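You operate a simulated robot arm through the tools that you are given. There is no shell and no other tool.

You run a simulated robot arm. Do the job below in one go: nothing can be reset, and whatever is moved stays where it is left.

JOB
Pack the silver parts tin with 3 nuts and 3 washers and put its lid on.
Fine: from the hopper, the nuts first, then the washers, dial set for each; teal slide back out; nothing else in it, nothing spilt. Where these are worked on the way, their far stop is far enough and under half their travel is too little: teal slide.

It is judged by the outcome, as a careful person would: the job done as asked, and still so three seconds after it is handed in. It fails if anything else is knocked over, pushed out of place, dropped, spilled or broken. A push-on lid holds only when it is set on centred and level and pressed home; a screw cap is set on level and turned clockwise until tight.

ROBOT AND FRAMES
A 7-joint arm with a two-finger parallel gripper, fixed in place. Base frame: the origin is at the foot of the arm, x ahead of it, y to its left, z up; the work surface is at about z = 0. Readings come in mm, degrees, newtons and seconds.
With the tool pointing down near the work surface it reaches from about 240 to 620 mm from the base axis. Its first joint turns from -66.0 to 66.0 degrees. Payload 2.6 kg.
The TCP is the grasp point between the finger pads, 30 mm short of the fingertips. In the tool frame z runs along the fingers and y along their closing line. The gripper opens to 94 mm. The fingers are 28 mm wide and 10 mm thick; the gripper's body (50 by 96 mm) begins 55 mm behind the TCP.
Orientation is told as [roll, pitch, yaw] about the base's x, y, z axes, in that order, counted from this pose: with the fingers straight down and closing along the base's y, the tool's x points along the base's -x, its y along +y and its z along -z.

CONTROLS
- The arm moves only by the tool move_arm. Its argument "series" is a list of rows, each a list of 3 entries, a list of its own where there are three numbers: the shift along the base's x, y, z in units of 20 mm (1.0 is 20 mm), then the turn, a rotation vector about the base's x, y, z in units of 5 degrees (1.0 is 5 degrees), then the finger opening in mm, from 0 to 94. In form: [[[tx, ty, tz], [rx, ry, rz], hand], ...]. A call has 1 to 20 rows; each row shifts and turns the commanded pose from where the row before left it. A call with a number of a shift or a turn outside -1 to 1 is refused whole. Rows are played at 5 a second. More than 50 mm and 8.6 degrees between two rows, or a gripper value outside its range, and nothing of the call is played. Where a pose cannot be reached the arm comes as near as it can. A force on the tool above 40 N (or 10 N above the force at the start of the call, whichever is more), or a blocked arm, ends the call early, and 0.2 s more pass. Each finger travels about 72 mm/s and halts on what it meets, pressing with about 22 N; the grip force reading is that of the motor and also rises with nothing between the fingers. The clock runs only during rows and for 0.2 s after the last one: add rows that do not move to give the fingers time. The reply holds the time, the measured pose of the TCP, the force on the tool along the base axes, the opening and the grip force, in the units named above and with some noise, with the torque about the TCP (base axes, N m) and any sound that the robot's microphone picked up.
- Cameras (640 x 400 px; columns grow to the right, rows downward): "scene" is fixed at [24.5, 429.7, 562.6]; the picture's right is [-0.82, -0.57, 0.00], its down [-0.28, 0.39, -0.88] and it looks along [0.50, -0.72, -0.48] (base axes); focal length 332 px, centre (320, 200). "wrist" rides on the gripper at [76, 14, -102] in the tool frame; the picture's right is [-0.18, 0.98, 0.00], its down [-0.75, -0.14, -0.64] and it looks along [-0.63, -0.12, 0.77] (tool axes); focal length 243 px, centre (320, 200). There is no depth. A picture from a camera that has moved, and an enlarged one, comes with that camera's place and axes in the base frame and with its lens. The place of the scene camera against the robot may be out by one fixed shift of up to 18 mm in any direction.
- capture(camera): a new picture of that camera. The clock stands still meanwhile.
- zoom(camera, box): a new picture of the part [left, top, right, bottom] of that camera's present view, enlarged. The clock stands still meanwhile.
- finish_job(): hands the job in; it is judged then, once.

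Places have to be worked out from the pictures, the camera data and where the tool is seen. Open the gripper and draw the arm clear of the work before you hand the job in, unless the task says otherwise.

The tools are called after "Request:" by a JSON object that holds its "method" and its "body". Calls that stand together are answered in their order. move_arm: Moves the arm, as the interface text tells. Its arguments: {"type":"object","properties":{"series":{"type":"array","items":{"type":"array"}}},"required":["series"]} The other tools are called the same way: capture (camera) takes a picture; zoom (camera, box) takes an enlarged picture of a part of a camera's view; finish_job () hands the job in.

At the start:

```text
time: 0.0
position: [382.0, -11.7, 370.3]
tcp_rot: [-0.1, 0.0, -0.1]
ft_force: [-0.4, 0.4, -0.5]
ft_torque: [-0.04, 0.0, 0.01]
finger_gap: 93.8
grasp_force: 0.0
```

scene: 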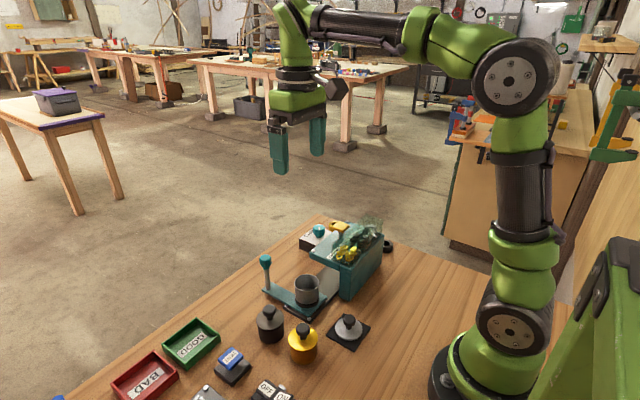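
wrist: 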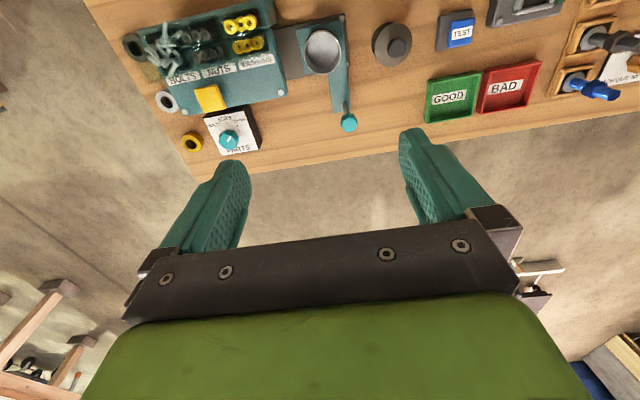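

I start by looking closely at both camera views to understand the hopper, the dial, the slide and the tins.

Request:
{"method": "zoom", "body": {"camera": "scene", "box": [220, 200, 420, 325]}}

Request:
{"method": "zoom", "body": {"camera": "scene", "box": [100, 275, 400, 400]}}

Request:
{"method": "zoom", "body": {"camera": "wrist", "box": [110, 0, 370, 163]}}

Request:
{"method": "zoom", "body": {"camera": "wrist", "box": [360, 0, 640, 175]}}

```text
3.20 times, centred on (320, 262) of scene
camera zoom: at [24.5, 429.7, 562.6], right [-0.82, -0.57, 0.0], down [-0.28, 0.39, -0.88], along [0.5, -0.72, -0.48], focal length 1062 px, centre (320, 0)
```

zoom: 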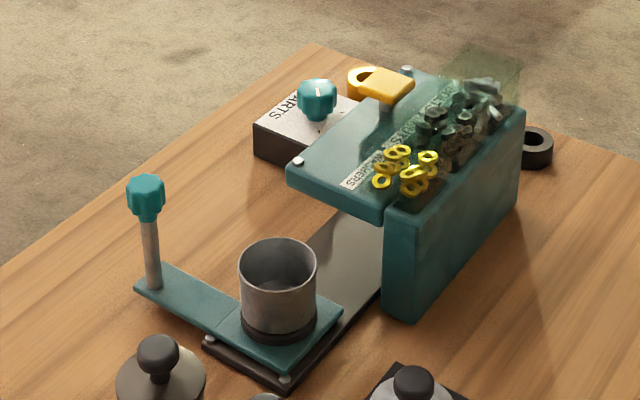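

```text
2.13 times, centred on (250, 338) of scene
camera zoom: at [24.5, 429.7, 562.6], right [-0.82, -0.57, 0.0], down [-0.28, 0.39, -0.88], along [0.5, -0.72, -0.48], focal length 708 px, centre (469, -93)
```

zoom: 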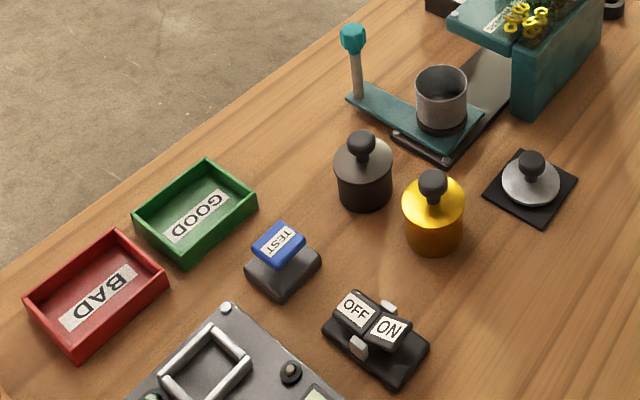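

```text
2.45 times, centred on (240, 82) of wrist
camera zoom: at [306.5, 2.9, 472.0], right [0.19, 0.98, 0.0], down [0.75, -0.14, 0.64], along [0.63, -0.12, -0.77], focal length 595 px, centre (516, 491)
```

zoom: 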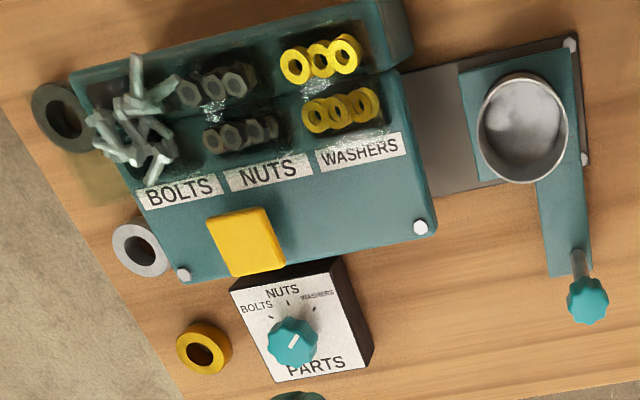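

```text
2.29 times, centred on (500, 88) of wrist
camera zoom: at [306.5, 2.9, 472.0], right [0.19, 0.98, 0.0], down [0.75, -0.14, 0.64], along [0.63, -0.12, -0.77], focal length 555 px, centre (-91, 457)
```

zoom: 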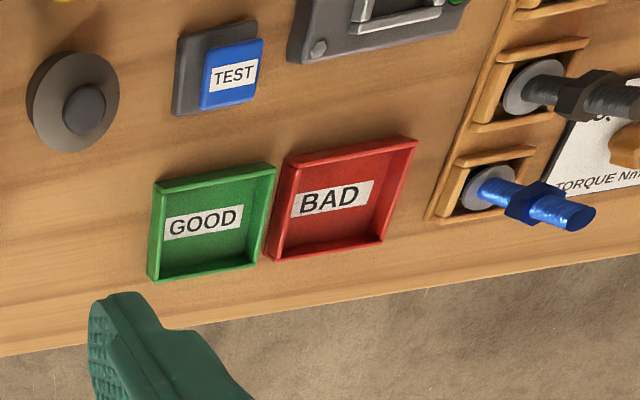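

The tin (silver, open) sits on the teal slide at about (368,-6); the hopper, yellow key and dial are further to -y. I move the arm toward -y, staying high, to look at them from the wrist camera.

Request:
{"method": "move_arm", "body": {"series": [[[0, -0.95, -0.3], [0, 0, 0], 94], [[0, -0.95, -0.3], [0, 0, 0], 94], [[0, -0.95, -0.3], [0, 0, 0], 94], [[0, -0.95, -0.3], [0, 0, 0], 94], [[0, -0.95, -0.3], [0, 0, 0], 94], [[0, -0.95, -0.3], [0, 0, 0], 94], [[0, -0.95, -0.3], [0, 0, 0], 94], [[0, 0, 0], [0, 0, 0], 94], [[0, 0, 0], [0, 0, 0], 94]]}}

Request:
{"method": "capture", "body": {"camera": "wrist"}}

Request:
{"method": "capture", "body": {"camera": "scene"}}

```text
time: 2.0
position: [382.0, -146.1, 327.9]
tcp_rot: [-0.1, 0.0, -0.1]
ft_force: [0.0, 0.6, -0.2]
ft_torque: [-0.02, 0.01, -0.02]
finger_gap: 93.8
grasp_force: 0.0
```

```text
taken
camera wrist: at [305.5, -131.1, 429.1], right [0.18, 0.98, 0.0], down [0.75, -0.14, 0.64], along [0.63, -0.12, -0.77], focal length 243 px, centre (320, 200)
```

wrist: 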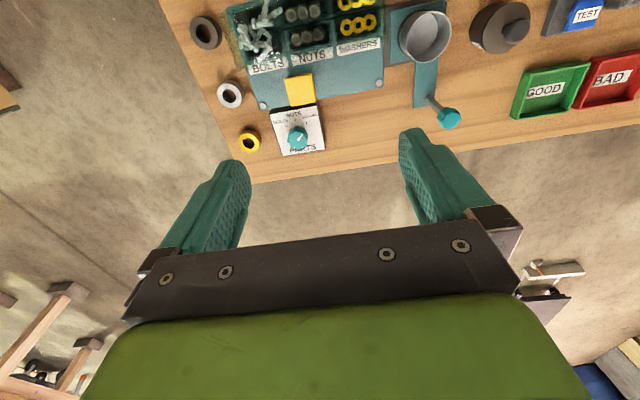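

```text
taken
```

scene: 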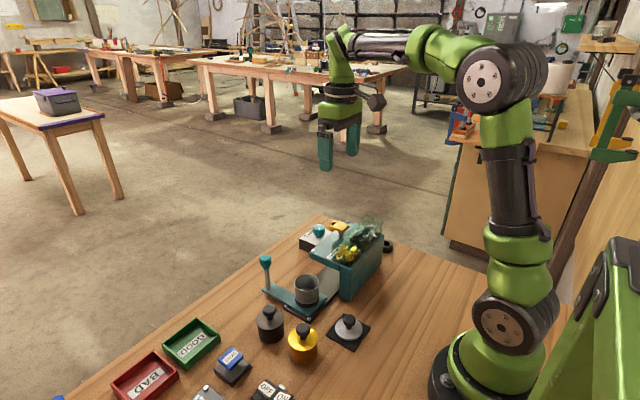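

The view is usable; I zoom on the hopper and dial to read their details.

Request:
{"method": "zoom", "body": {"camera": "wrist", "box": [180, 0, 400, 170]}}

Request:
{"method": "zoom", "body": {"camera": "wrist", "box": [260, 60, 350, 160]}}

Request:
{"method": "zoom", "body": {"camera": "scene", "box": [285, 205, 405, 275]}}

Request:
{"method": "zoom", "body": {"camera": "scene", "box": [240, 240, 400, 360]}}

```text
2.35 times, centred on (290, 85) of wrist
camera zoom: at [305.5, -131.1, 429.1], right [0.18, 0.98, 0.0], down [0.75, -0.14, 0.64], along [0.63, -0.12, -0.77], focal length 571 px, centre (391, 471)
```

zoom: 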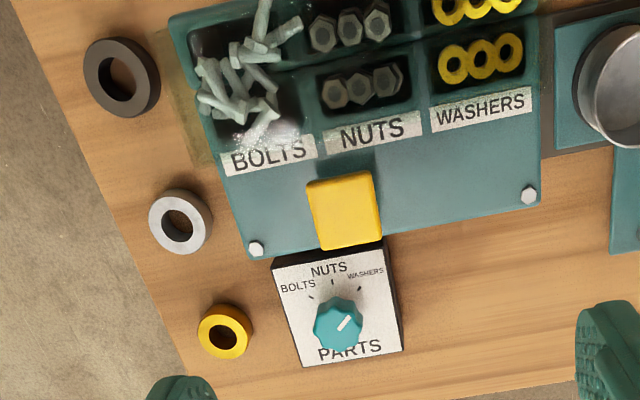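

```text
4.00 times, centred on (305, 110) of wrist
camera zoom: at [305.5, -131.1, 429.1], right [0.18, 0.98, 0.0], down [0.75, -0.14, 0.64], along [0.63, -0.12, -0.77], focal length 970 px, centre (380, 560)
```

zoom: 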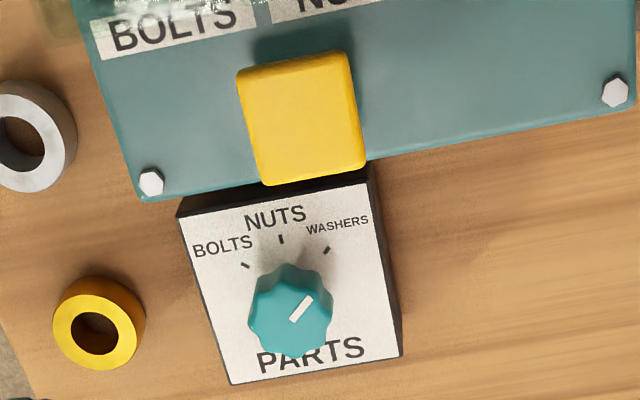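

```text
5.33 times, centred on (345, 240) of scene
camera zoom: at [24.5, 429.7, 562.6], right [-0.82, -0.57, 0.0], down [-0.28, 0.39, -0.88], along [0.5, -0.72, -0.48], focal length 1770 px, centre (187, -13)
```

zoom: 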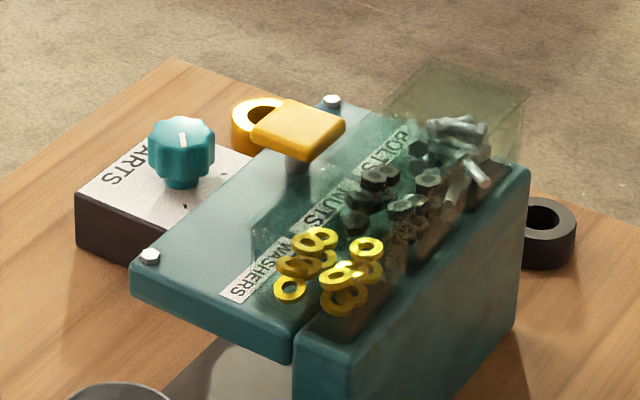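

```text
3.33 times, centred on (320, 300) of scene
camera zoom: at [24.5, 429.7, 562.6], right [-0.82, -0.57, 0.0], down [-0.28, 0.39, -0.88], along [0.5, -0.72, -0.48], focal length 1106 px, centre (320, -133)
```

zoom: 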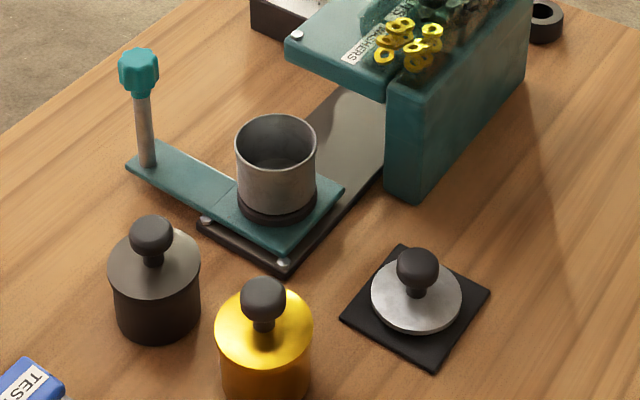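

The dial pointer is at WASHERS (about 45° clockwise of NUTS). Triangulating the two wrist views: dial knob at about (477,-202, top 50), box top z≈27, yellow key at (383,-170,122), tin rim at (369,-6,52), slide handle knob at (465,20,97). I go above the dial first.

Request:
{"method": "move_arm", "body": {"series": [[[0.5, -0.28, -0.9], [0, 0, 0], 70], [[0.5, -0.28, -0.9], [0, 0, 0], 70], [[0.5, -0.28, -0.9], [0, 0, 0], 70], [[0.5, -0.28, -0.9], [0, 0, 0], 70], [[0.5, -0.28, -0.9], [0, 0, 0], 70], [[0.5, -0.28, -0.9], [0, 0, 0], 70], [[0.5, -0.28, -0.9], [0, 0, 0], 70], [[0.5, -0.28, -0.9], [0, 0, 0], 70], [[0.5, -0.28, -0.9], [0, 0, 0], 70], [[0.25, -0.27, -0.5], [0, 0, 0], 70], [[0, 0, 0], [0, 0, 0], 70], [[0, 0, 0], [0, 0, 0], 70]]}}

Request:
{"method": "capture", "body": {"camera": "wrist"}}

Request:
{"method": "zoom", "body": {"camera": "scene", "box": [220, 170, 420, 325]}}

```text
time: 4.6
position: [476.3, -199.6, 154.8]
tcp_rot: [0.0, 0.0, -0.2]
ft_force: [-0.2, 0.3, -0.1]
ft_torque: [0.01, -0.01, 0.01]
finger_gap: 70.0
grasp_force: 0.1
```

```text
taken
camera wrist: at [400.8, -185.6, 257.4], right [0.19, 0.98, 0.0], down [0.75, -0.14, 0.64], along [0.63, -0.12, -0.77], focal length 243 px, centre (320, 200)
```

wrist: 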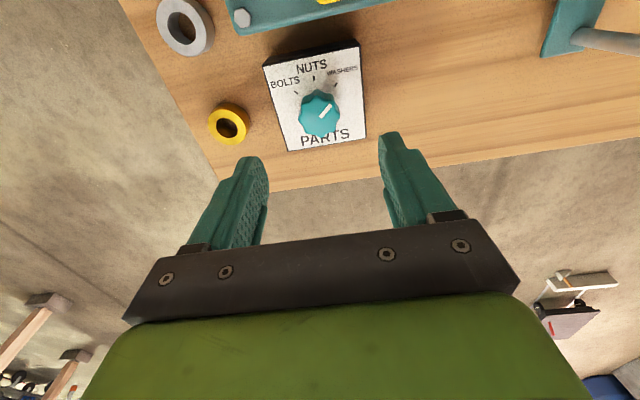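

```text
2.58 times, centred on (320, 248) of scene
camera zoom: at [24.5, 429.7, 562.6], right [-0.82, -0.57, 0.0], down [-0.28, 0.39, -0.88], along [0.5, -0.72, -0.48], focal length 856 px, centre (320, 77)
```

zoom: 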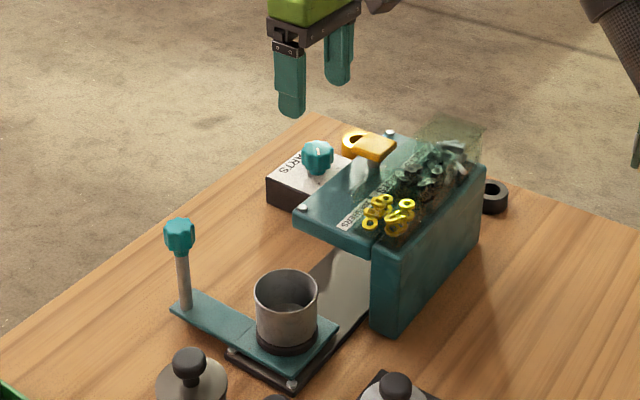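

I zoom on the dial for a more exact centre before descending.

Request:
{"method": "zoom", "body": {"camera": "wrist", "box": [256, 40, 384, 160]}}

```text
3.33 times, centred on (320, 100) of wrist
camera zoom: at [400.8, -185.6, 257.4], right [0.19, 0.98, 0.0], down [0.75, -0.14, 0.64], along [0.63, -0.12, -0.77], focal length 809 px, centre (320, 533)
```

zoom: 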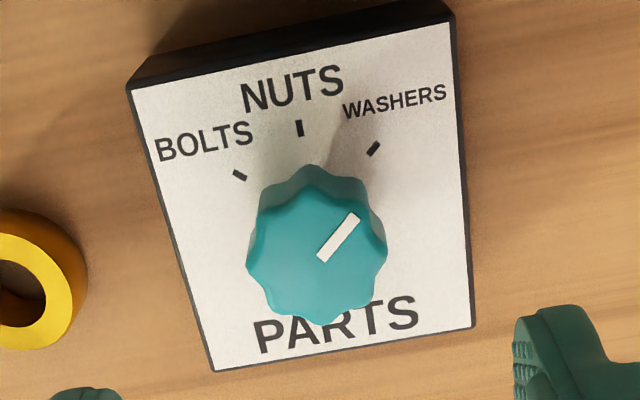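

The knob centre is at about (478,-201.5) with its top at z≈50 and the pointer is at WASHERS, about 48–50° from NUTS. I descend with the fingers straddling it to TCP z≈62 (fingertips 5 mm above the box).

Request:
{"method": "move_arm", "body": {"series": [[[0.085, -0.095, -0.9], [0, 0, 0], 70], [[0, 0, -0.9], [0, 0, 0], 70], [[0, 0, -0.9], [0, 0, 0], 70], [[0, 0, -0.9], [0, 0, 0], 70], [[0, 0, -0.6], [0, 0, 0], 70], [[0, 0, -0.4], [0, 0, 0], 70], [[0, 0, 0], [0, 0, 0], 70]]}}

Request:
{"method": "zoom", "body": {"camera": "scene", "box": [260, 170, 400, 270]}}

Request:
{"method": "capture", "body": {"camera": "wrist"}}

```text
time: 6.2
position: [480.3, -203.0, 64.8]
tcp_rot: [-0.1, -0.1, 0.0]
ft_force: [-14.6, 4.7, 27.1]
ft_torque: [0.4, 0.79, 0.72]
finger_gap: 70.0
grasp_force: 0.0
```

```text
4.00 times, centred on (330, 220) of scene
camera zoom: at [24.4, 429.8, 562.6], right [-0.82, -0.57, 0.0], down [-0.28, 0.39, -0.88], along [0.5, -0.72, -0.48], focal length 1327 px, centre (280, 120)
```

zoom: 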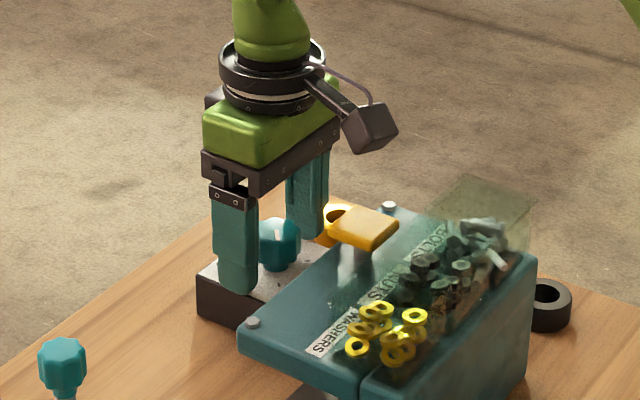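

```text
taken
camera wrist: at [403.3, -188.5, 167.1], right [0.19, 0.98, 0.0], down [0.75, -0.14, 0.64], along [0.63, -0.12, -0.77], focal length 243 px, centre (320, 200)
```

wrist: 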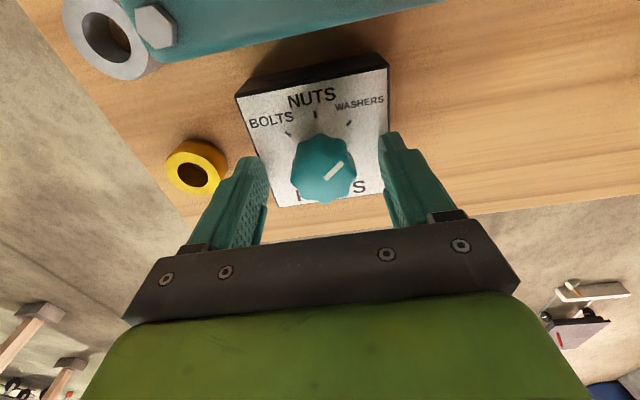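

There is an unexpected upward force of 27 N at this height, so something is touching. I back up about 5 mm and look closely at the fingertips.

Request:
{"method": "move_arm", "body": {"series": [[[0, 0, 0.25], [0, 0, 0], 70], [[0, 0, 0], [0, 0, 0], 70], [[0, 0, 0], [0, 0, 0], 70]]}}

Request:
{"method": "zoom", "body": {"camera": "wrist", "box": [220, 60, 440, 240]}}

Request:
{"method": "zoom", "body": {"camera": "scene", "box": [300, 200, 360, 260]}}

```text
time: 7.0
position: [478.9, -201.8, 67.6]
tcp_rot: [0.0, 0.0, 0.0]
ft_force: [-0.4, 0.1, -1.0]
ft_torque: [-0.02, -0.03, -0.01]
finger_gap: 70.2
grasp_force: 0.1
```

```text
2.22 times, centred on (330, 150) of wrist
camera zoom: at [403.3, -188.2, 169.7], right [0.19, 0.98, 0.0], down [0.75, -0.14, 0.64], along [0.63, -0.12, -0.77], focal length 539 px, centre (298, 311)
```

zoom: 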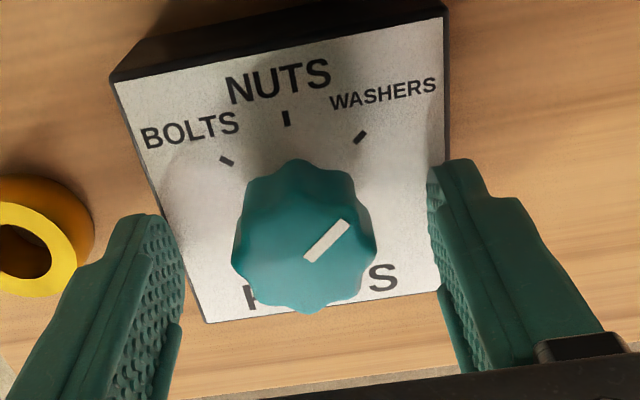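

```text
6.67 times, centred on (330, 230) of scene
camera zoom: at [24.5, 429.7, 562.6], right [-0.82, -0.57, 0.0], down [-0.28, 0.39, -0.88], along [0.5, -0.72, -0.48], focal length 2212 px, centre (253, 0)
```

zoom: 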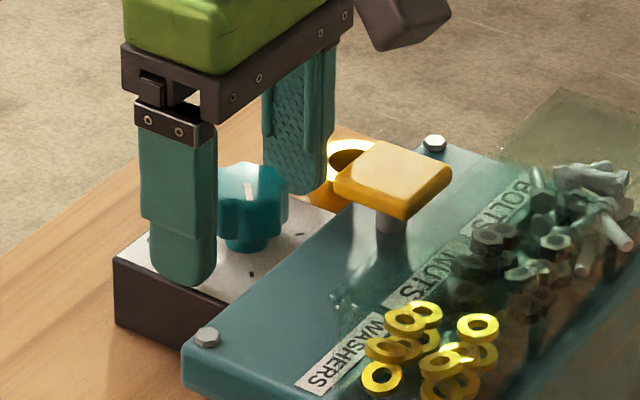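

Backing off removed the contact: the box top is really at z≈35. Re-triangulating from the two close views puts the knob top at z≈64 and its centre at (474,-200.3), with ticks ±50° apart. I re-centre and close on the knob.

Request:
{"method": "move_arm", "body": {"series": [[[-0.23, 0.1, -0.05], [0, 0, 0], 70], [[0, 0, 0], [0, 0, 0], 50], [[0, 0, 0], [0, 0, 0], 40], [[0, 0, 0], [0, 0, 0], 30], [[0, 0, 0], [0, 0, 0], 30], [[0, 0, 0], [0, 0, 0], 30]]}}

Request:
{"method": "zoom", "body": {"camera": "wrist", "box": [220, 60, 440, 240]}}

```text
time: 8.4
position: [474.8, -200.0, 66.5]
tcp_rot: [-0.1, 0.1, -0.1]
ft_force: [1.5, -3.3, -0.5]
ft_torque: [-0.05, -0.07, -0.03]
finger_gap: 32.5
grasp_force: 45.2
```

```text
2.22 times, centred on (330, 150) of wrist
camera zoom: at [398.6, -185.9, 168.9], right [0.19, 0.98, 0.0], down [0.75, -0.14, 0.64], along [0.63, -0.12, -0.77], focal length 539 px, centre (298, 311)
```

zoom: 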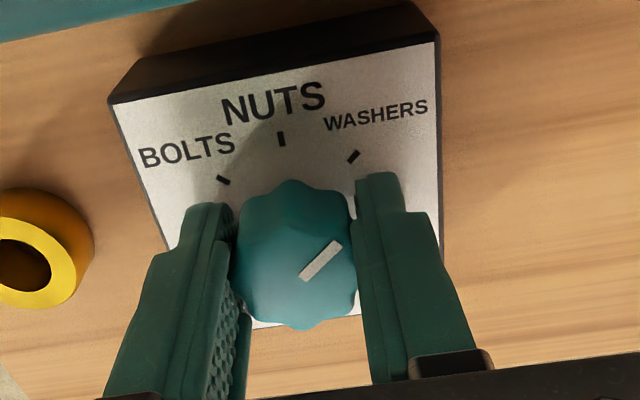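

The knob is gripped nicely at 32.5 mm. I turn it +50° about z (counter-clockwise from above) from WASHERS toward NUTS.

Request:
{"method": "move_arm", "body": {"series": [[[0, 0, 0], [0, 0, 1], 30], [[0, 0, 0], [0, 0, 1], 30], [[0, 0, 0], [0, 0, 1], 30], [[0, 0, 0], [0, 0, 1], 30], [[0, 0, 0], [0, 0, 1], 30], [[0, 0, 0], [0, 0, 1], 30], [[0, 0, 0], [0, 0, 1], 30], [[0, 0, 0], [0, 0, 1], 30], [[0, 0, 0], [0, 0, 1], 30], [[0, 0, 0], [0, 0, 1], 30], [[0, 0, 0], [0, 0, 0], 30], [[0, 0, 0], [0, 0, 0], 30]]}}

Request:
{"method": "capture", "body": {"camera": "wrist"}}

Request:
{"method": "zoom", "body": {"camera": "scene", "box": [280, 180, 380, 260]}}

```text
time: 11.0
position: [475.7, -200.3, 67.5]
tcp_rot: [0.1, 0.2, 50.1]
ft_force: [13.9, -8.0, -31.1]
ft_torque: [-0.36, -0.16, 0.0]
finger_gap: 32.2
grasp_force: 45.1
```

```text
taken
camera wrist: at [415.0, -249.5, 169.2], right [-0.63, 0.77, 0.0], down [0.59, 0.49, 0.64], along [0.5, 0.41, -0.77], focal length 243 px, centre (320, 200)
```

wrist: 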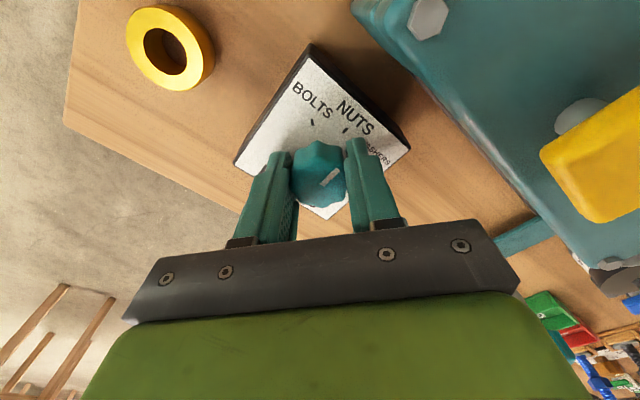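

```text
5.00 times, centred on (330, 220) of scene
camera zoom: at [24.7, 429.6, 562.7], right [-0.82, -0.57, 0.0], down [-0.28, 0.39, -0.88], along [0.5, -0.72, -0.48], focal length 1659 px, centre (270, 100)
```

zoom: 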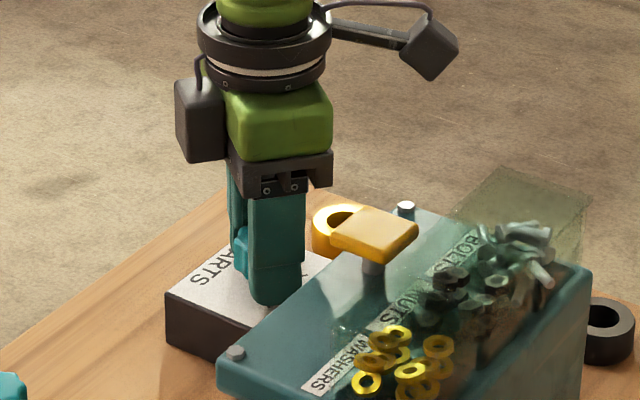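

Turned by 50°. I open the fingers, lift clear and look at where the pointer ended.

Request:
{"method": "move_arm", "body": {"series": [[[0, 0, 0], [0, 0, 0], 50], [[0, 0, 0], [0, 0, 0], 60], [[0, 0, 0.5], [0, 0, 0], 60], [[0, 0, 1], [0, 0, 0], 60], [[0, 0, 1], [0, 0, 0], 60], [[0, 0, 1], [0, 0, 0], 60], [[0, 0, 0], [0, 0, 0], 60]]}}

Request:
{"method": "capture", "body": {"camera": "wrist"}}

Request:
{"method": "zoom", "body": {"camera": "scene", "box": [280, 190, 380, 260]}}

```text
time: 12.6
position: [473.8, -201.3, 139.7]
tcp_rot: [0.0, 0.1, 50.0]
ft_force: [-0.5, 0.2, 0.1]
ft_torque: [-0.02, 0.03, 0.04]
finger_gap: 60.0
grasp_force: 0.0
```

```text
taken
camera wrist: at [414.6, -249.3, 241.0], right [-0.63, 0.77, 0.0], down [0.59, 0.49, 0.64], along [0.5, 0.41, -0.77], focal length 243 px, centre (320, 200)
```

wrist: 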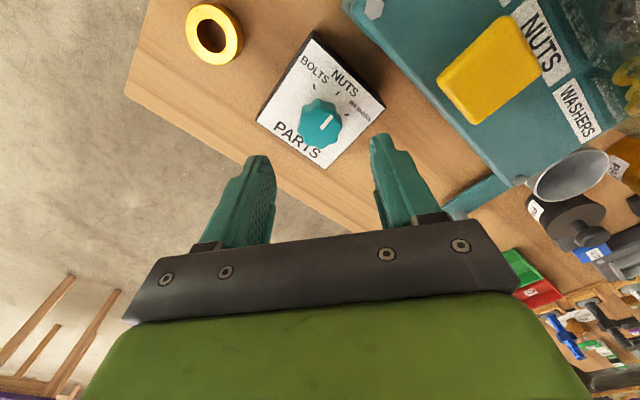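

```text
5.71 times, centred on (330, 225) of scene
camera zoom: at [24.5, 429.7, 562.6], right [-0.82, -0.57, 0.0], down [-0.28, 0.39, -0.88], along [0.5, -0.72, -0.48], focal length 1896 px, centre (263, 57)
```

zoom: 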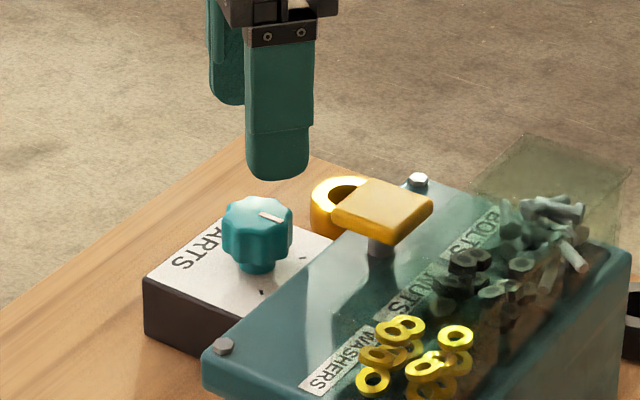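

Request:
{"method": "zoom", "body": {"camera": "wrist", "box": [250, 30, 390, 170]}}

Request:
{"method": "zoom", "body": {"camera": "wrist", "box": [400, 0, 640, 150]}}

```text
2.86 times, centred on (320, 100) of wrist
camera zoom: at [414.6, -249.3, 241.0], right [-0.63, 0.77, 0.0], down [0.59, 0.49, 0.64], along [0.5, 0.41, -0.77], focal length 693 px, centre (320, 486)
```

zoom: 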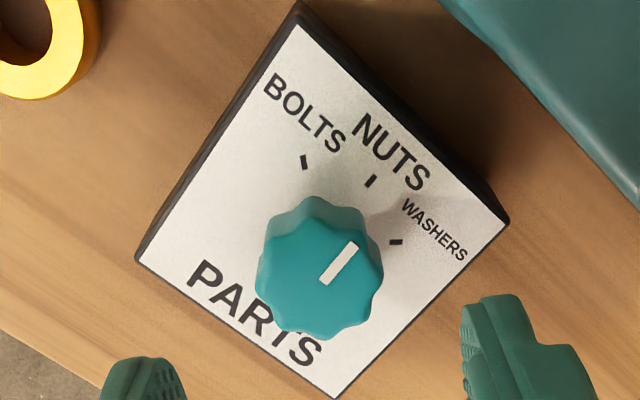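

```text
2.67 times, centred on (520, 75) of wrist
camera zoom: at [414.6, -249.3, 241.0], right [-0.63, 0.77, 0.0], down [0.59, 0.49, 0.64], along [0.5, 0.41, -0.77], focal length 647 px, centre (-213, 533)
```

zoom: 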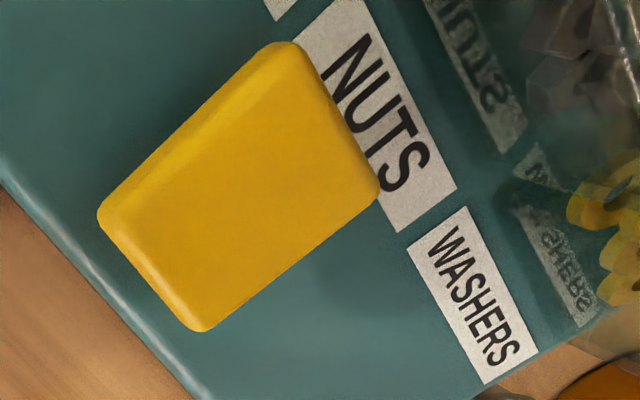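

The pointer now lines up exactly with the NUTS tick. Next I turn the wrist back to yaw 0 while moving up and over toward the slide handle for a closer look.

Request:
{"method": "move_arm", "body": {"series": [[[0, 0, 1], [0, 0, -1], 60], [[0, 0, 1], [0, 0, -1], 60], [[0, 0.9, 1], [0, 0, -1], 60], [[0, 1, 0], [0, 0, -1], 60], [[0, 1, 0], [0, 0, -1], 60], [[0, 1, 0], [0, 0, -1], 60], [[0, 1, 0], [0, 0, -1], 60], [[0, 1, 0], [0, 0, -1], 60], [[0, 1, 0], [0, 0, -1], 60], [[0, 1, 0], [0, 0, -1], 60], [[0, 1, 0], [0, 0, 0], 60], [[0, 1, 0], [0, 0, 0], 60], [[-0.4, 1, 0], [0, 0, 0], 60], [[0, 0, 0], [0, 0, 0], 60], [[0, 0, 0], [0, 0, 0], 60]]}}

Request:
{"method": "capture", "body": {"camera": "wrist"}}

Request:
{"method": "zoom", "body": {"camera": "wrist", "box": [60, 0, 360, 200]}}

Request:
{"method": "zoom", "body": {"camera": "scene", "box": [220, 170, 420, 325]}}

```text
time: 15.8
position: [468.8, 18.8, 198.4]
tcp_rot: [0.0, 0.0, -0.1]
ft_force: [0.6, 1.1, 0.2]
ft_torque: [0.04, -0.01, 0.05]
finger_gap: 60.1
grasp_force: 0.0
```

```text
taken
camera wrist: at [391.4, 33.0, 300.8], right [0.19, 0.98, 0.0], down [0.75, -0.14, 0.64], along [0.63, -0.12, -0.77], focal length 243 px, centre (320, 200)
```

wrist: 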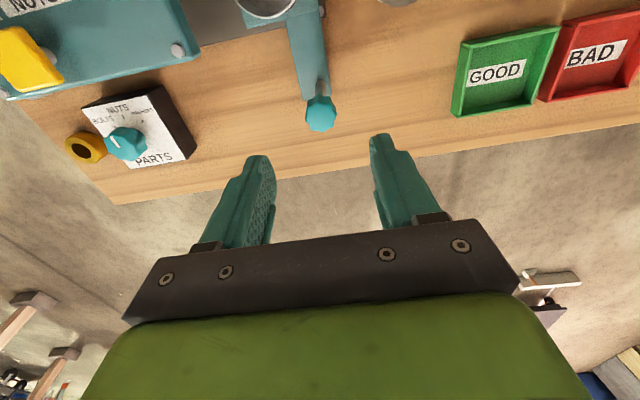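

```text
2.00 times, centred on (210, 100) of wrist
camera zoom: at [391.4, 33.0, 300.8], right [0.19, 0.98, 0.0], down [0.75, -0.14, 0.64], along [0.63, -0.12, -0.77], focal length 485 px, centre (540, 400)
```

zoom: 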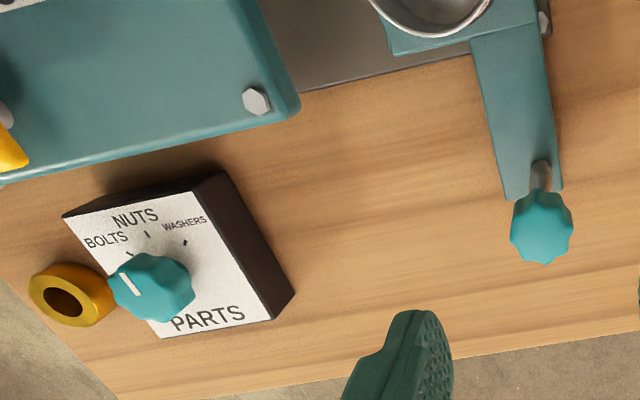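

```text
2.58 times, centred on (320, 248) of scene
camera zoom: at [24.5, 429.7, 562.6], right [-0.82, -0.57, 0.0], down [-0.28, 0.39, -0.88], along [0.5, -0.72, -0.48], focal length 856 px, centre (320, 77)
```

zoom: 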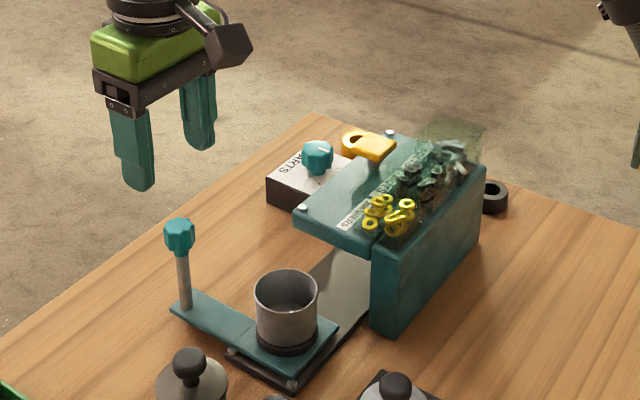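

The handle knob is about 26 mm wide with its top near z≈100, roughly 4 mm nearer the base than the tool now. I descend with open fingers around it to TCP z≈95.

Request:
{"method": "move_arm", "body": {"series": [[[-0.2, 0.02, -0.9], [0, 0, 0], 60], [[0, 0, -0.9], [0, 0, 0], 60], [[0, 0, -0.9], [0, 0, 0], 60], [[0, 0, -0.8], [0, 0, 0], 60], [[0, 0, -0.6], [0, 0, 0], 60], [[0, 0, -0.5], [0, 0, 0], 60], [[0, 0, -0.4], [0, 0, 0], 60], [[0, 0, 0], [0, 0, 0], 60]]}}

Request:
{"method": "capture", "body": {"camera": "wrist"}}

Request:
{"method": "zoom", "body": {"camera": "scene", "box": [220, 170, 420, 325]}}

```text
time: 17.6
position: [462.8, 19.4, 97.5]
tcp_rot: [0.0, 0.0, 0.1]
ft_force: [0.5, 0.7, 0.7]
ft_torque: [-0.01, -0.01, 0.02]
finger_gap: 59.9
grasp_force: 0.1
```

```text
taken
camera wrist: at [386.3, 32.9, 199.2], right [0.18, 0.98, 0.0], down [0.75, -0.14, 0.64], along [0.63, -0.12, -0.77], focal length 243 px, centre (320, 200)
```

wrist: 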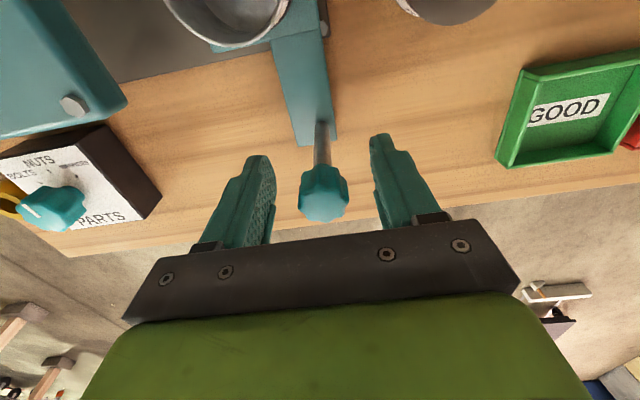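

```text
2.58 times, centred on (320, 248) of scene
camera zoom: at [24.5, 429.7, 562.6], right [-0.82, -0.57, 0.0], down [-0.28, 0.39, -0.88], along [0.5, -0.72, -0.48], focal length 856 px, centre (320, 77)
```

zoom: 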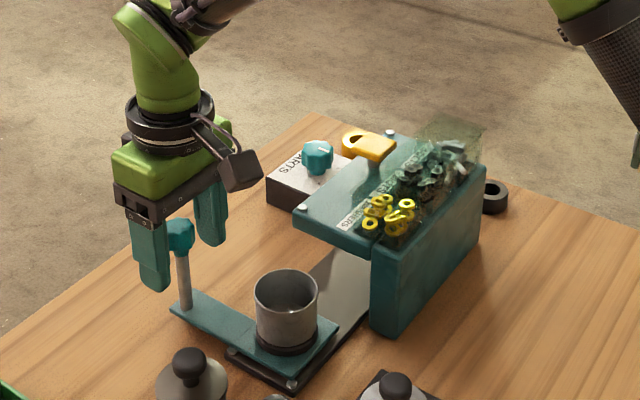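

The knob (top z≈107, centre ≈(461.5,20.5)) is between the fingers. I close on it.

Request:
{"method": "move_arm", "body": {"series": [[[-0.05, 0.03, 0], [0, 0, 0], 50], [[0, 0, 0], [0, 0, 0], 36], [[0, 0, 0], [0, 0, 0], 26], [[0, 0, 0], [0, 0, 0], 20], [[0, 0, 0], [0, 0, 0], 20], [[0, 0, 0], [0, 0, 0], 20]]}}

Request:
{"method": "capture", "body": {"camera": "wrist"}}

```text
time: 19.0
position: [460.9, 19.6, 97.3]
tcp_rot: [0.0, -0.1, -0.1]
ft_force: [-0.9, -0.2, 0.6]
ft_torque: [-0.01, -0.26, 0.02]
finger_gap: 24.8
grasp_force: 44.7
```

```text
taken
camera wrist: at [385.3, 33.6, 199.8], right [0.18, 0.98, 0.0], down [0.75, -0.14, 0.64], along [0.63, -0.12, -0.77], focal length 243 px, centre (320, 200)
```

wrist: 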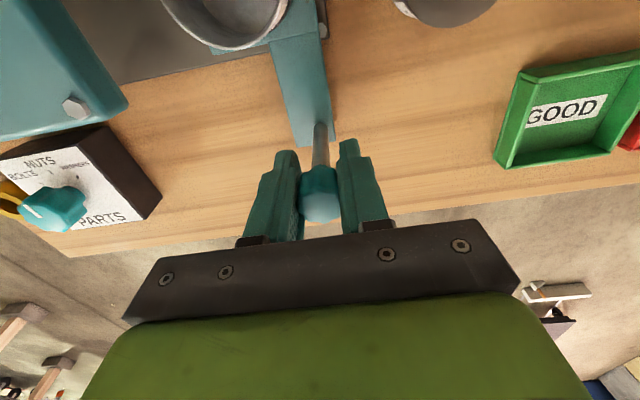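

The handle is held (24.8 mm). I slide it toward -y in gentle 10 mm steps, first 80 mm.

Request:
{"method": "move_arm", "body": {"series": [[[0, -0.3, 0], [0, 0, 0], 20], [[0, -0.5, 0], [0, 0, 0], 20], [[0, -0.5, 0], [0, 0, 0], 20], [[0, -0.5, 0], [0, 0, 0], 20], [[0, -0.5, 0], [0, 0, 0], 20], [[0, -0.5, 0], [0, 0, 0], 20], [[0, -0.5, 0], [0, 0, 0], 20], [[0, -0.5, 0], [0, 0, 0], 20], [[0, -0.2, 0], [0, 0, 0], 20]]}}

Request:
{"method": "zoom", "body": {"camera": "scene", "box": [220, 170, 420, 325]}}

```text
time: 21.0
position: [462.3, -60.8, 97.5]
tcp_rot: [0.1, 0.2, 0.0]
ft_force: [-11.7, -0.4, -8.3]
ft_torque: [0.03, -0.95, 0.08]
finger_gap: 24.8
grasp_force: 44.4
```

```text
2.58 times, centred on (320, 248) of scene
camera zoom: at [24.5, 429.7, 562.6], right [-0.82, -0.57, 0.0], down [-0.28, 0.39, -0.88], along [0.5, -0.72, -0.48], focal length 856 px, centre (320, 77)
```

zoom: 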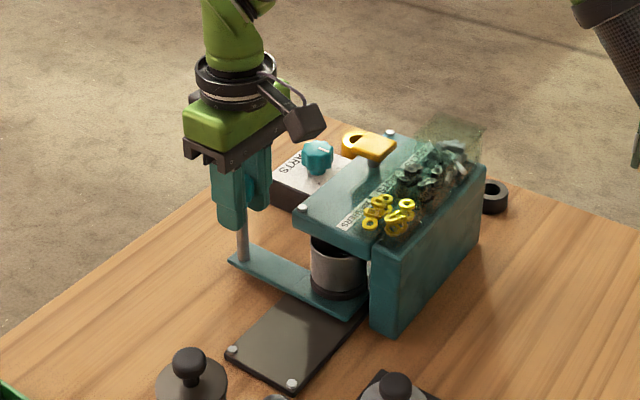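

The slide follows with hardly any drag. I continue toward the far stop.

Request:
{"method": "move_arm", "body": {"series": [[[0, -0.4, 0], [0, 0, 0], 20], [[0, -0.5, 0], [0, 0, 0], 20], [[0, -0.5, 0], [0, 0, 0], 20], [[0, -0.5, 0], [0, 0, 0], 20], [[0, -0.25, 0], [0, 0, 0], 20]]}}

Request:
{"method": "zoom", "body": {"camera": "scene", "box": [220, 170, 420, 325]}}

```text
time: 22.2
position: [461.3, -95.8, 98.1]
tcp_rot: [0.8, 0.3, 0.3]
ft_force: [-0.5, 1.0, 1.1]
ft_torque: [-0.01, -0.23, 0.0]
finger_gap: 24.4
grasp_force: 45.2
stopped in row 5: the force on the tool passed its limit at 42 N (the readings are from after the stop); the commanded pose is now the measured one
```

```text
2.58 times, centred on (320, 248) of scene
camera zoom: at [24.6, 429.7, 562.6], right [-0.82, -0.57, 0.0], down [-0.28, 0.39, -0.88], along [0.5, -0.72, -0.48], focal length 856 px, centre (320, 77)
```

zoom: 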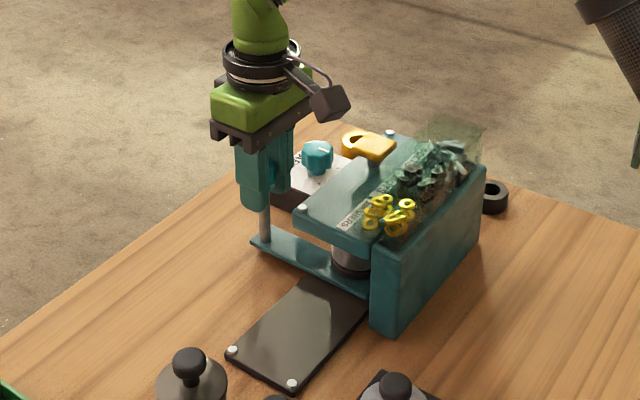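

The slide met a firm stop after about 115 mm of travel. I nudge 2 mm more to confirm that it is the far stop and straighten the small tilt.

Request:
{"method": "move_arm", "body": {"series": [[[0, -0.1, 0], [-0.16, -0.06, -0.06], 20], [[0, 0, 0], [0, 0, 0], 20], [[0, 0, 0], [0, 0, 0], 20]]}}

Request:
{"method": "zoom", "body": {"camera": "scene", "box": [260, 210, 380, 310]}}

Request:
{"method": "capture", "body": {"camera": "wrist"}}

```text
time: 23.0
position: [462.0, -95.6, 98.0]
tcp_rot: [0.1, 0.2, -0.1]
ft_force: [-6.9, 13.7, 5.8]
ft_torque: [-0.05, 0.45, 0.01]
finger_gap: 24.4
grasp_force: 45.3
```

```text
4.00 times, centred on (320, 260) of scene
camera zoom: at [24.5, 429.7, 562.6], right [-0.82, -0.57, 0.0], down [-0.28, 0.39, -0.88], along [0.5, -0.72, -0.48], focal length 1327 px, centre (320, -40)
```

zoom: 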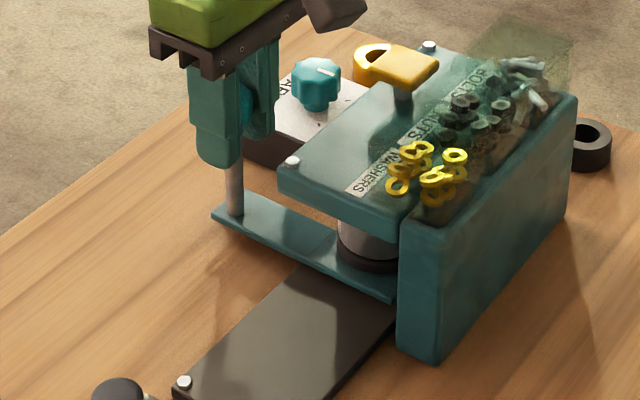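

```text
taken
camera wrist: at [385.8, -81.5, 199.9], right [0.19, 0.98, 0.0], down [0.75, -0.14, 0.64], along [0.63, -0.12, -0.77], focal length 243 px, centre (320, 200)
```

wrist: 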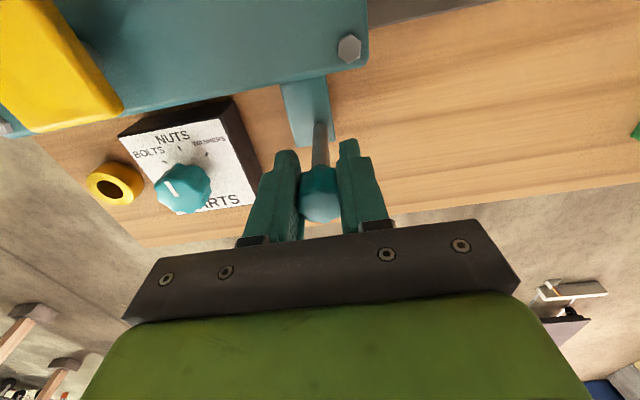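

It is solid at the far stop, with the tin under the hopper. I ease off, release the handle, rise and look at the yellow key from above.

Request:
{"method": "move_arm", "body": {"series": [[[0, 0.08, 0], [0, 0, 0], 30], [[0, 0, 0], [0, 0, 0], 50], [[0, 0, 0.4], [0, 0, 0], 60], [[0, 0, 0.9], [0, 0, 0], 60], [[0, 0, 1], [0, 0, 0], 60], [[0, 0, 1], [0, 0, 0], 60], [[0, 0, 1], [0, 0, 0], 60], [[0, 0, 1], [0, 0, 0], 70], [[-0.9, -0.4, 1], [0, 0, 0], 80], [[-1, -0.5, 0.4], [0, 0, 0], 94], [[-1, -0.5, 0], [0, 0, 0], 94], [[-1, -0.5, 0], [0, 0, 0], 94], [[-1, -0.5, 0], [0, 0, 0], 94], [[-0.9, -0.5, 0], [0, 0, 0], 94], [[0, 0, 0], [0, 0, 0], 94], [[0, 0, 0], [0, 0, 0], 94]]}}

Request:
{"method": "capture", "body": {"camera": "wrist"}}

Request:
{"method": "zoom", "body": {"camera": "wrist", "box": [200, 60, 420, 230]}}

Request:
{"method": "zoom", "body": {"camera": "scene", "box": [220, 140, 420, 295]}}

```text
time: 26.4
position: [345.1, -154.5, 231.2]
tcp_rot: [0.2, -0.1, -0.1]
ft_force: [0.2, -0.6, -0.1]
ft_torque: [0.02, -0.01, -0.04]
finger_gap: 94.1
grasp_force: 0.1
```

```text
taken
camera wrist: at [268.3, -140.1, 333.7], right [0.19, 0.98, 0.0], down [0.75, -0.14, 0.64], along [0.63, -0.12, -0.77], focal length 243 px, centre (320, 200)
```

wrist: 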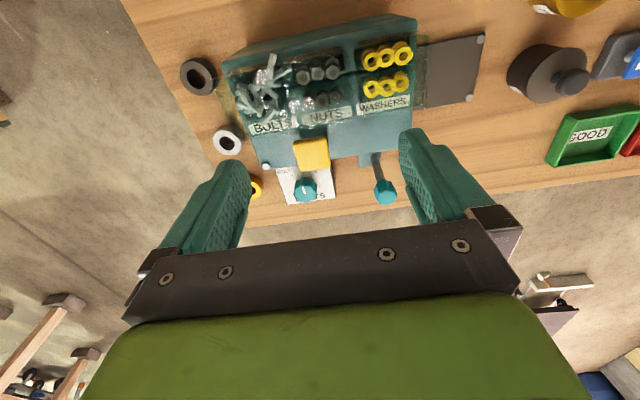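

```text
2.35 times, centred on (310, 145) of wrist
camera zoom: at [268.3, -140.1, 333.7], right [0.19, 0.98, 0.0], down [0.75, -0.14, 0.64], along [0.63, -0.12, -0.77], focal length 571 px, centre (344, 329)
```

zoom: 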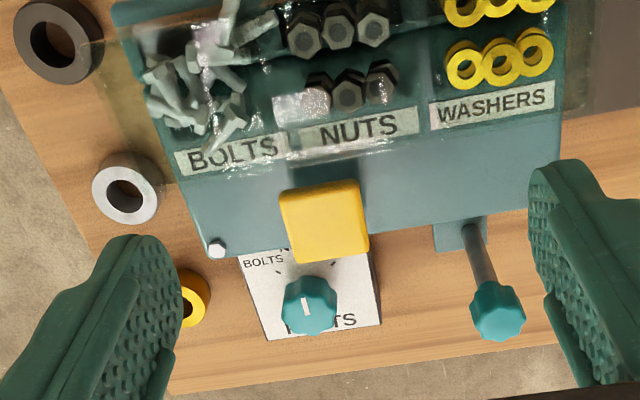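

```text
2.58 times, centred on (320, 218) of scene
camera zoom: at [24.5, 429.7, 562.6], right [-0.82, -0.57, 0.0], down [-0.28, 0.39, -0.88], along [0.5, -0.72, -0.48], focal length 856 px, centre (320, 155)
```

zoom: 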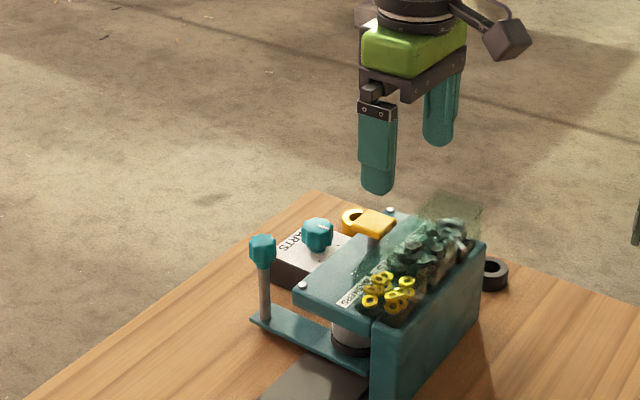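

The key's top is at about (385,-171,115), the slide stays in. I close the fingers and go to 25 mm above the key, a little toward its front half to stay clear of the glass.

Request:
{"method": "move_arm", "body": {"series": [[[0.45, -0.18, 0], [0, 0, 0], 60], [[0.45, -0.18, 0], [0, 0, 0], 40], [[0.45, -0.17, 0], [0, 0, 0], 20], [[0.4, -0.17, 0], [0, 0, 0], 0], [[0.4, -0.17, 0], [0, 0, 0], 0], [[0, 0, -0.8], [0, 0, 0], 0], [[0, 0, -0.8], [0, 0, 0], 0], [[0, 0, -0.8], [0, 0, 0], 0], [[0, 0, -0.7], [0, 0, 0], 0], [[0, 0, 0], [0, 0, 0], 0], [[0, 0, 0], [0, 0, 0], 0]]}}

Request:
{"method": "capture", "body": {"camera": "wrist"}}

Request:
{"method": "zoom", "body": {"camera": "scene", "box": [280, 160, 400, 260]}}

```text
time: 28.8
position: [388.0, -171.1, 169.9]
tcp_rot: [0.1, 0.0, -0.1]
ft_force: [0.0, -0.2, 0.6]
ft_torque: [-0.04, -0.01, 0.02]
finger_gap: 0.1
grasp_force: 21.7
```

```text
taken
camera wrist: at [311.9, -156.7, 272.2], right [0.19, 0.98, 0.0], down [0.75, -0.14, 0.64], along [0.63, -0.12, -0.77], focal length 243 px, centre (320, 200)
```

wrist: 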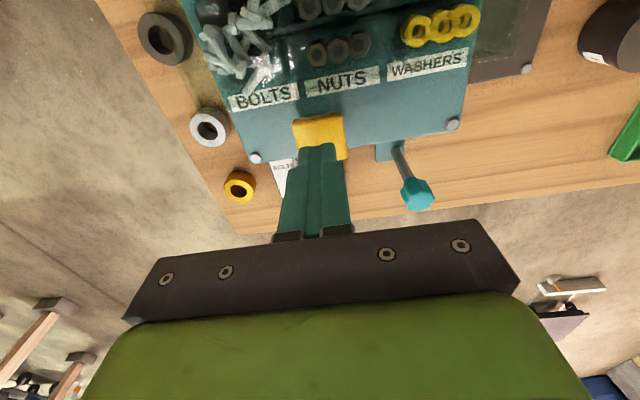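

```text
4.00 times, centred on (340, 210) of scene
camera zoom: at [24.5, 429.7, 562.6], right [-0.82, -0.57, 0.0], down [-0.28, 0.39, -0.88], along [0.5, -0.72, -0.48], focal length 1327 px, centre (240, 160)
```

zoom: 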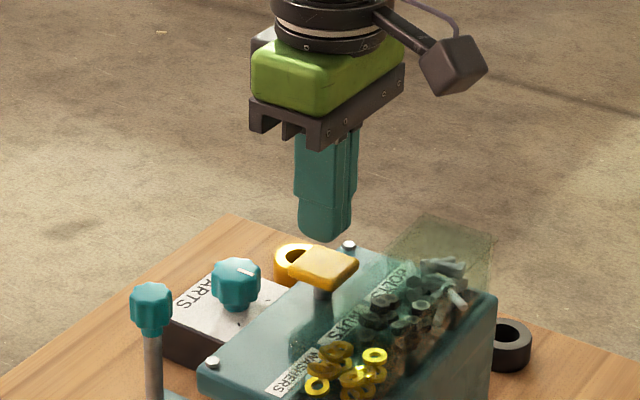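

Aligned above the key. I press down slowly until the key bottoms out.

Request:
{"method": "move_arm", "body": {"series": [[[0, 0, -0.5], [0, 0, 0], 0], [[0, 0, -0.4], [0, 0, 0], 0], [[0, 0, -0.15], [0, 0, 0], 0], [[0, 0, -0.15], [0, 0, 0], 0], [[0, 0, -0.15], [0, 0, 0], 0], [[0, 0, -0.1], [0, 0, 0], 0], [[0, 0, 0], [0, 0, 0], 0]]}}

Request:
{"method": "zoom", "body": {"camera": "scene", "box": [280, 160, 400, 260]}}

```text
time: 30.4
position: [388.7, -170.4, 140.8]
tcp_rot: [0.1, 0.0, -0.1]
ft_force: [-0.8, -0.1, 2.3]
ft_torque: [-0.01, -0.02, 0.0]
finger_gap: 0.1
grasp_force: 21.8
heard: click
```

```text
4.00 times, centred on (340, 210) of scene
camera zoom: at [24.5, 429.7, 562.6], right [-0.82, -0.57, 0.0], down [-0.28, 0.39, -0.88], along [0.5, -0.72, -0.48], focal length 1327 px, centre (240, 160)
```

zoom: 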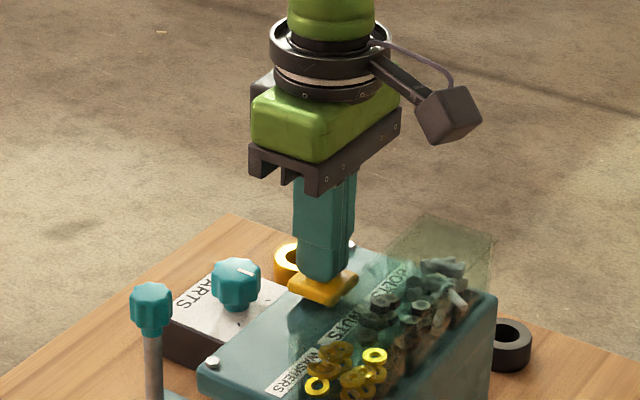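

I heard a click with only 2 N of force, so the key has moved. I lift off to release it and listen for any further sound.

Request:
{"method": "move_arm", "body": {"series": [[[0, 0, 0.4], [0, 0, 0], 0], [[0, 0, 0.6], [0, 0, 0], 0], [[0, 0, 0.3], [0, 0, 0], 0], [[0, 0, 0], [0, 0, 0], 0], [[0, 0, 0], [0, 0, 0], 0]]}}

Request:
{"method": "zoom", "body": {"camera": "scene", "box": [280, 200, 400, 300]}}

Request:
{"method": "capture", "body": {"camera": "wrist"}}

```text
time: 31.6
position: [388.9, -170.5, 166.5]
tcp_rot: [0.2, 0.1, -0.2]
ft_force: [0.3, -0.5, 0.1]
ft_torque: [0.01, 0.0, 0.02]
finger_gap: 0.2
grasp_force: 22.5
```

```text
4.00 times, centred on (340, 250) of scene
camera zoom: at [24.5, 429.7, 562.6], right [-0.82, -0.57, 0.0], down [-0.28, 0.39, -0.88], along [0.5, -0.72, -0.48], focal length 1327 px, centre (240, 0)
```

zoom: 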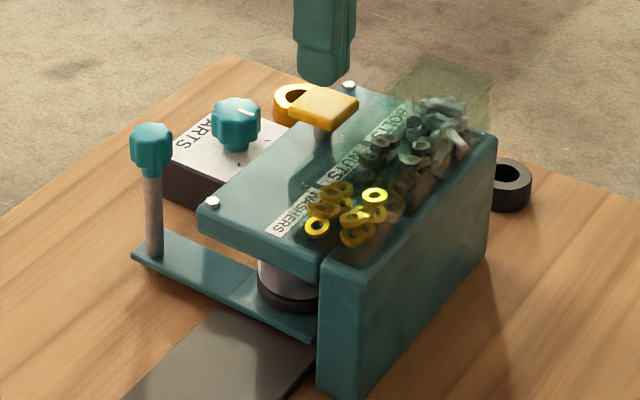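

```text
taken
camera wrist: at [312.6, -156.8, 268.7], right [0.19, 0.98, 0.0], down [0.75, -0.14, 0.64], along [0.63, -0.12, -0.77], focal length 243 px, centre (320, 200)
```

wrist: 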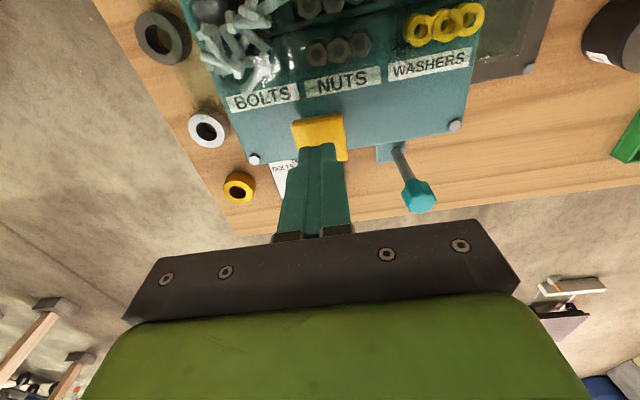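

The key sprang back. Since I cannot see inside the tin here, I'll check what one press does: go back to the handle, pull the slide out and look in the tin before pressing again.

Request:
{"method": "move_arm", "body": {"series": [[[0, 0, 1], [0, 0, 0], 0], [[0.3, 0.3, 0.75], [0, 0, 0], 0], [[0.7, 0.7, 0], [0, 0, 0], 20], [[0.7, 0.7, 0], [0, 0, 0], 40], [[0.7, 0.7, 0], [0, 0, 0], 60], [[0.7, 0.7, 0], [0, 0, 0], 60], [[0.6, 0.68, 0], [0, 0, 0], 60], [[0, 0, -0.6], [0, 0, 0], 60], [[0, 0, -0.9], [0, 0, 0], 60], [[0, 0, -0.9], [0, 0, 0], 60], [[0, 0, -0.9], [0, 0, 0], 60], [[0, 0, -0.8], [0, 0, 0], 60], [[0, 0, -0.7], [0, 0, 0], 60], [[0, 0, -0.4], [0, 0, 0], 60], [[0, 0, 0], [0, 0, 0], 60]]}}

Request:
{"method": "capture", "body": {"camera": "wrist"}}

```text
time: 34.8
position: [462.7, -95.3, 96.6]
tcp_rot: [0.0, 0.0, -0.1]
ft_force: [0.2, 0.1, 0.0]
ft_torque: [0.0, -0.01, -0.02]
finger_gap: 60.1
grasp_force: 0.1
```

```text
taken
camera wrist: at [386.7, -81.8, 199.6], right [0.19, 0.98, 0.0], down [0.75, -0.14, 0.64], along [0.63, -0.12, -0.77], focal length 243 px, centre (320, 200)
```

wrist: 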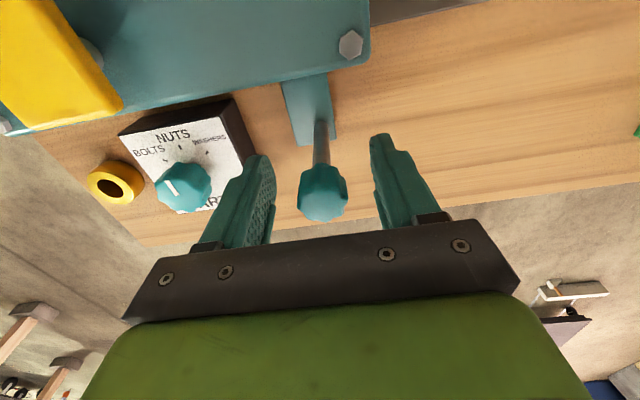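

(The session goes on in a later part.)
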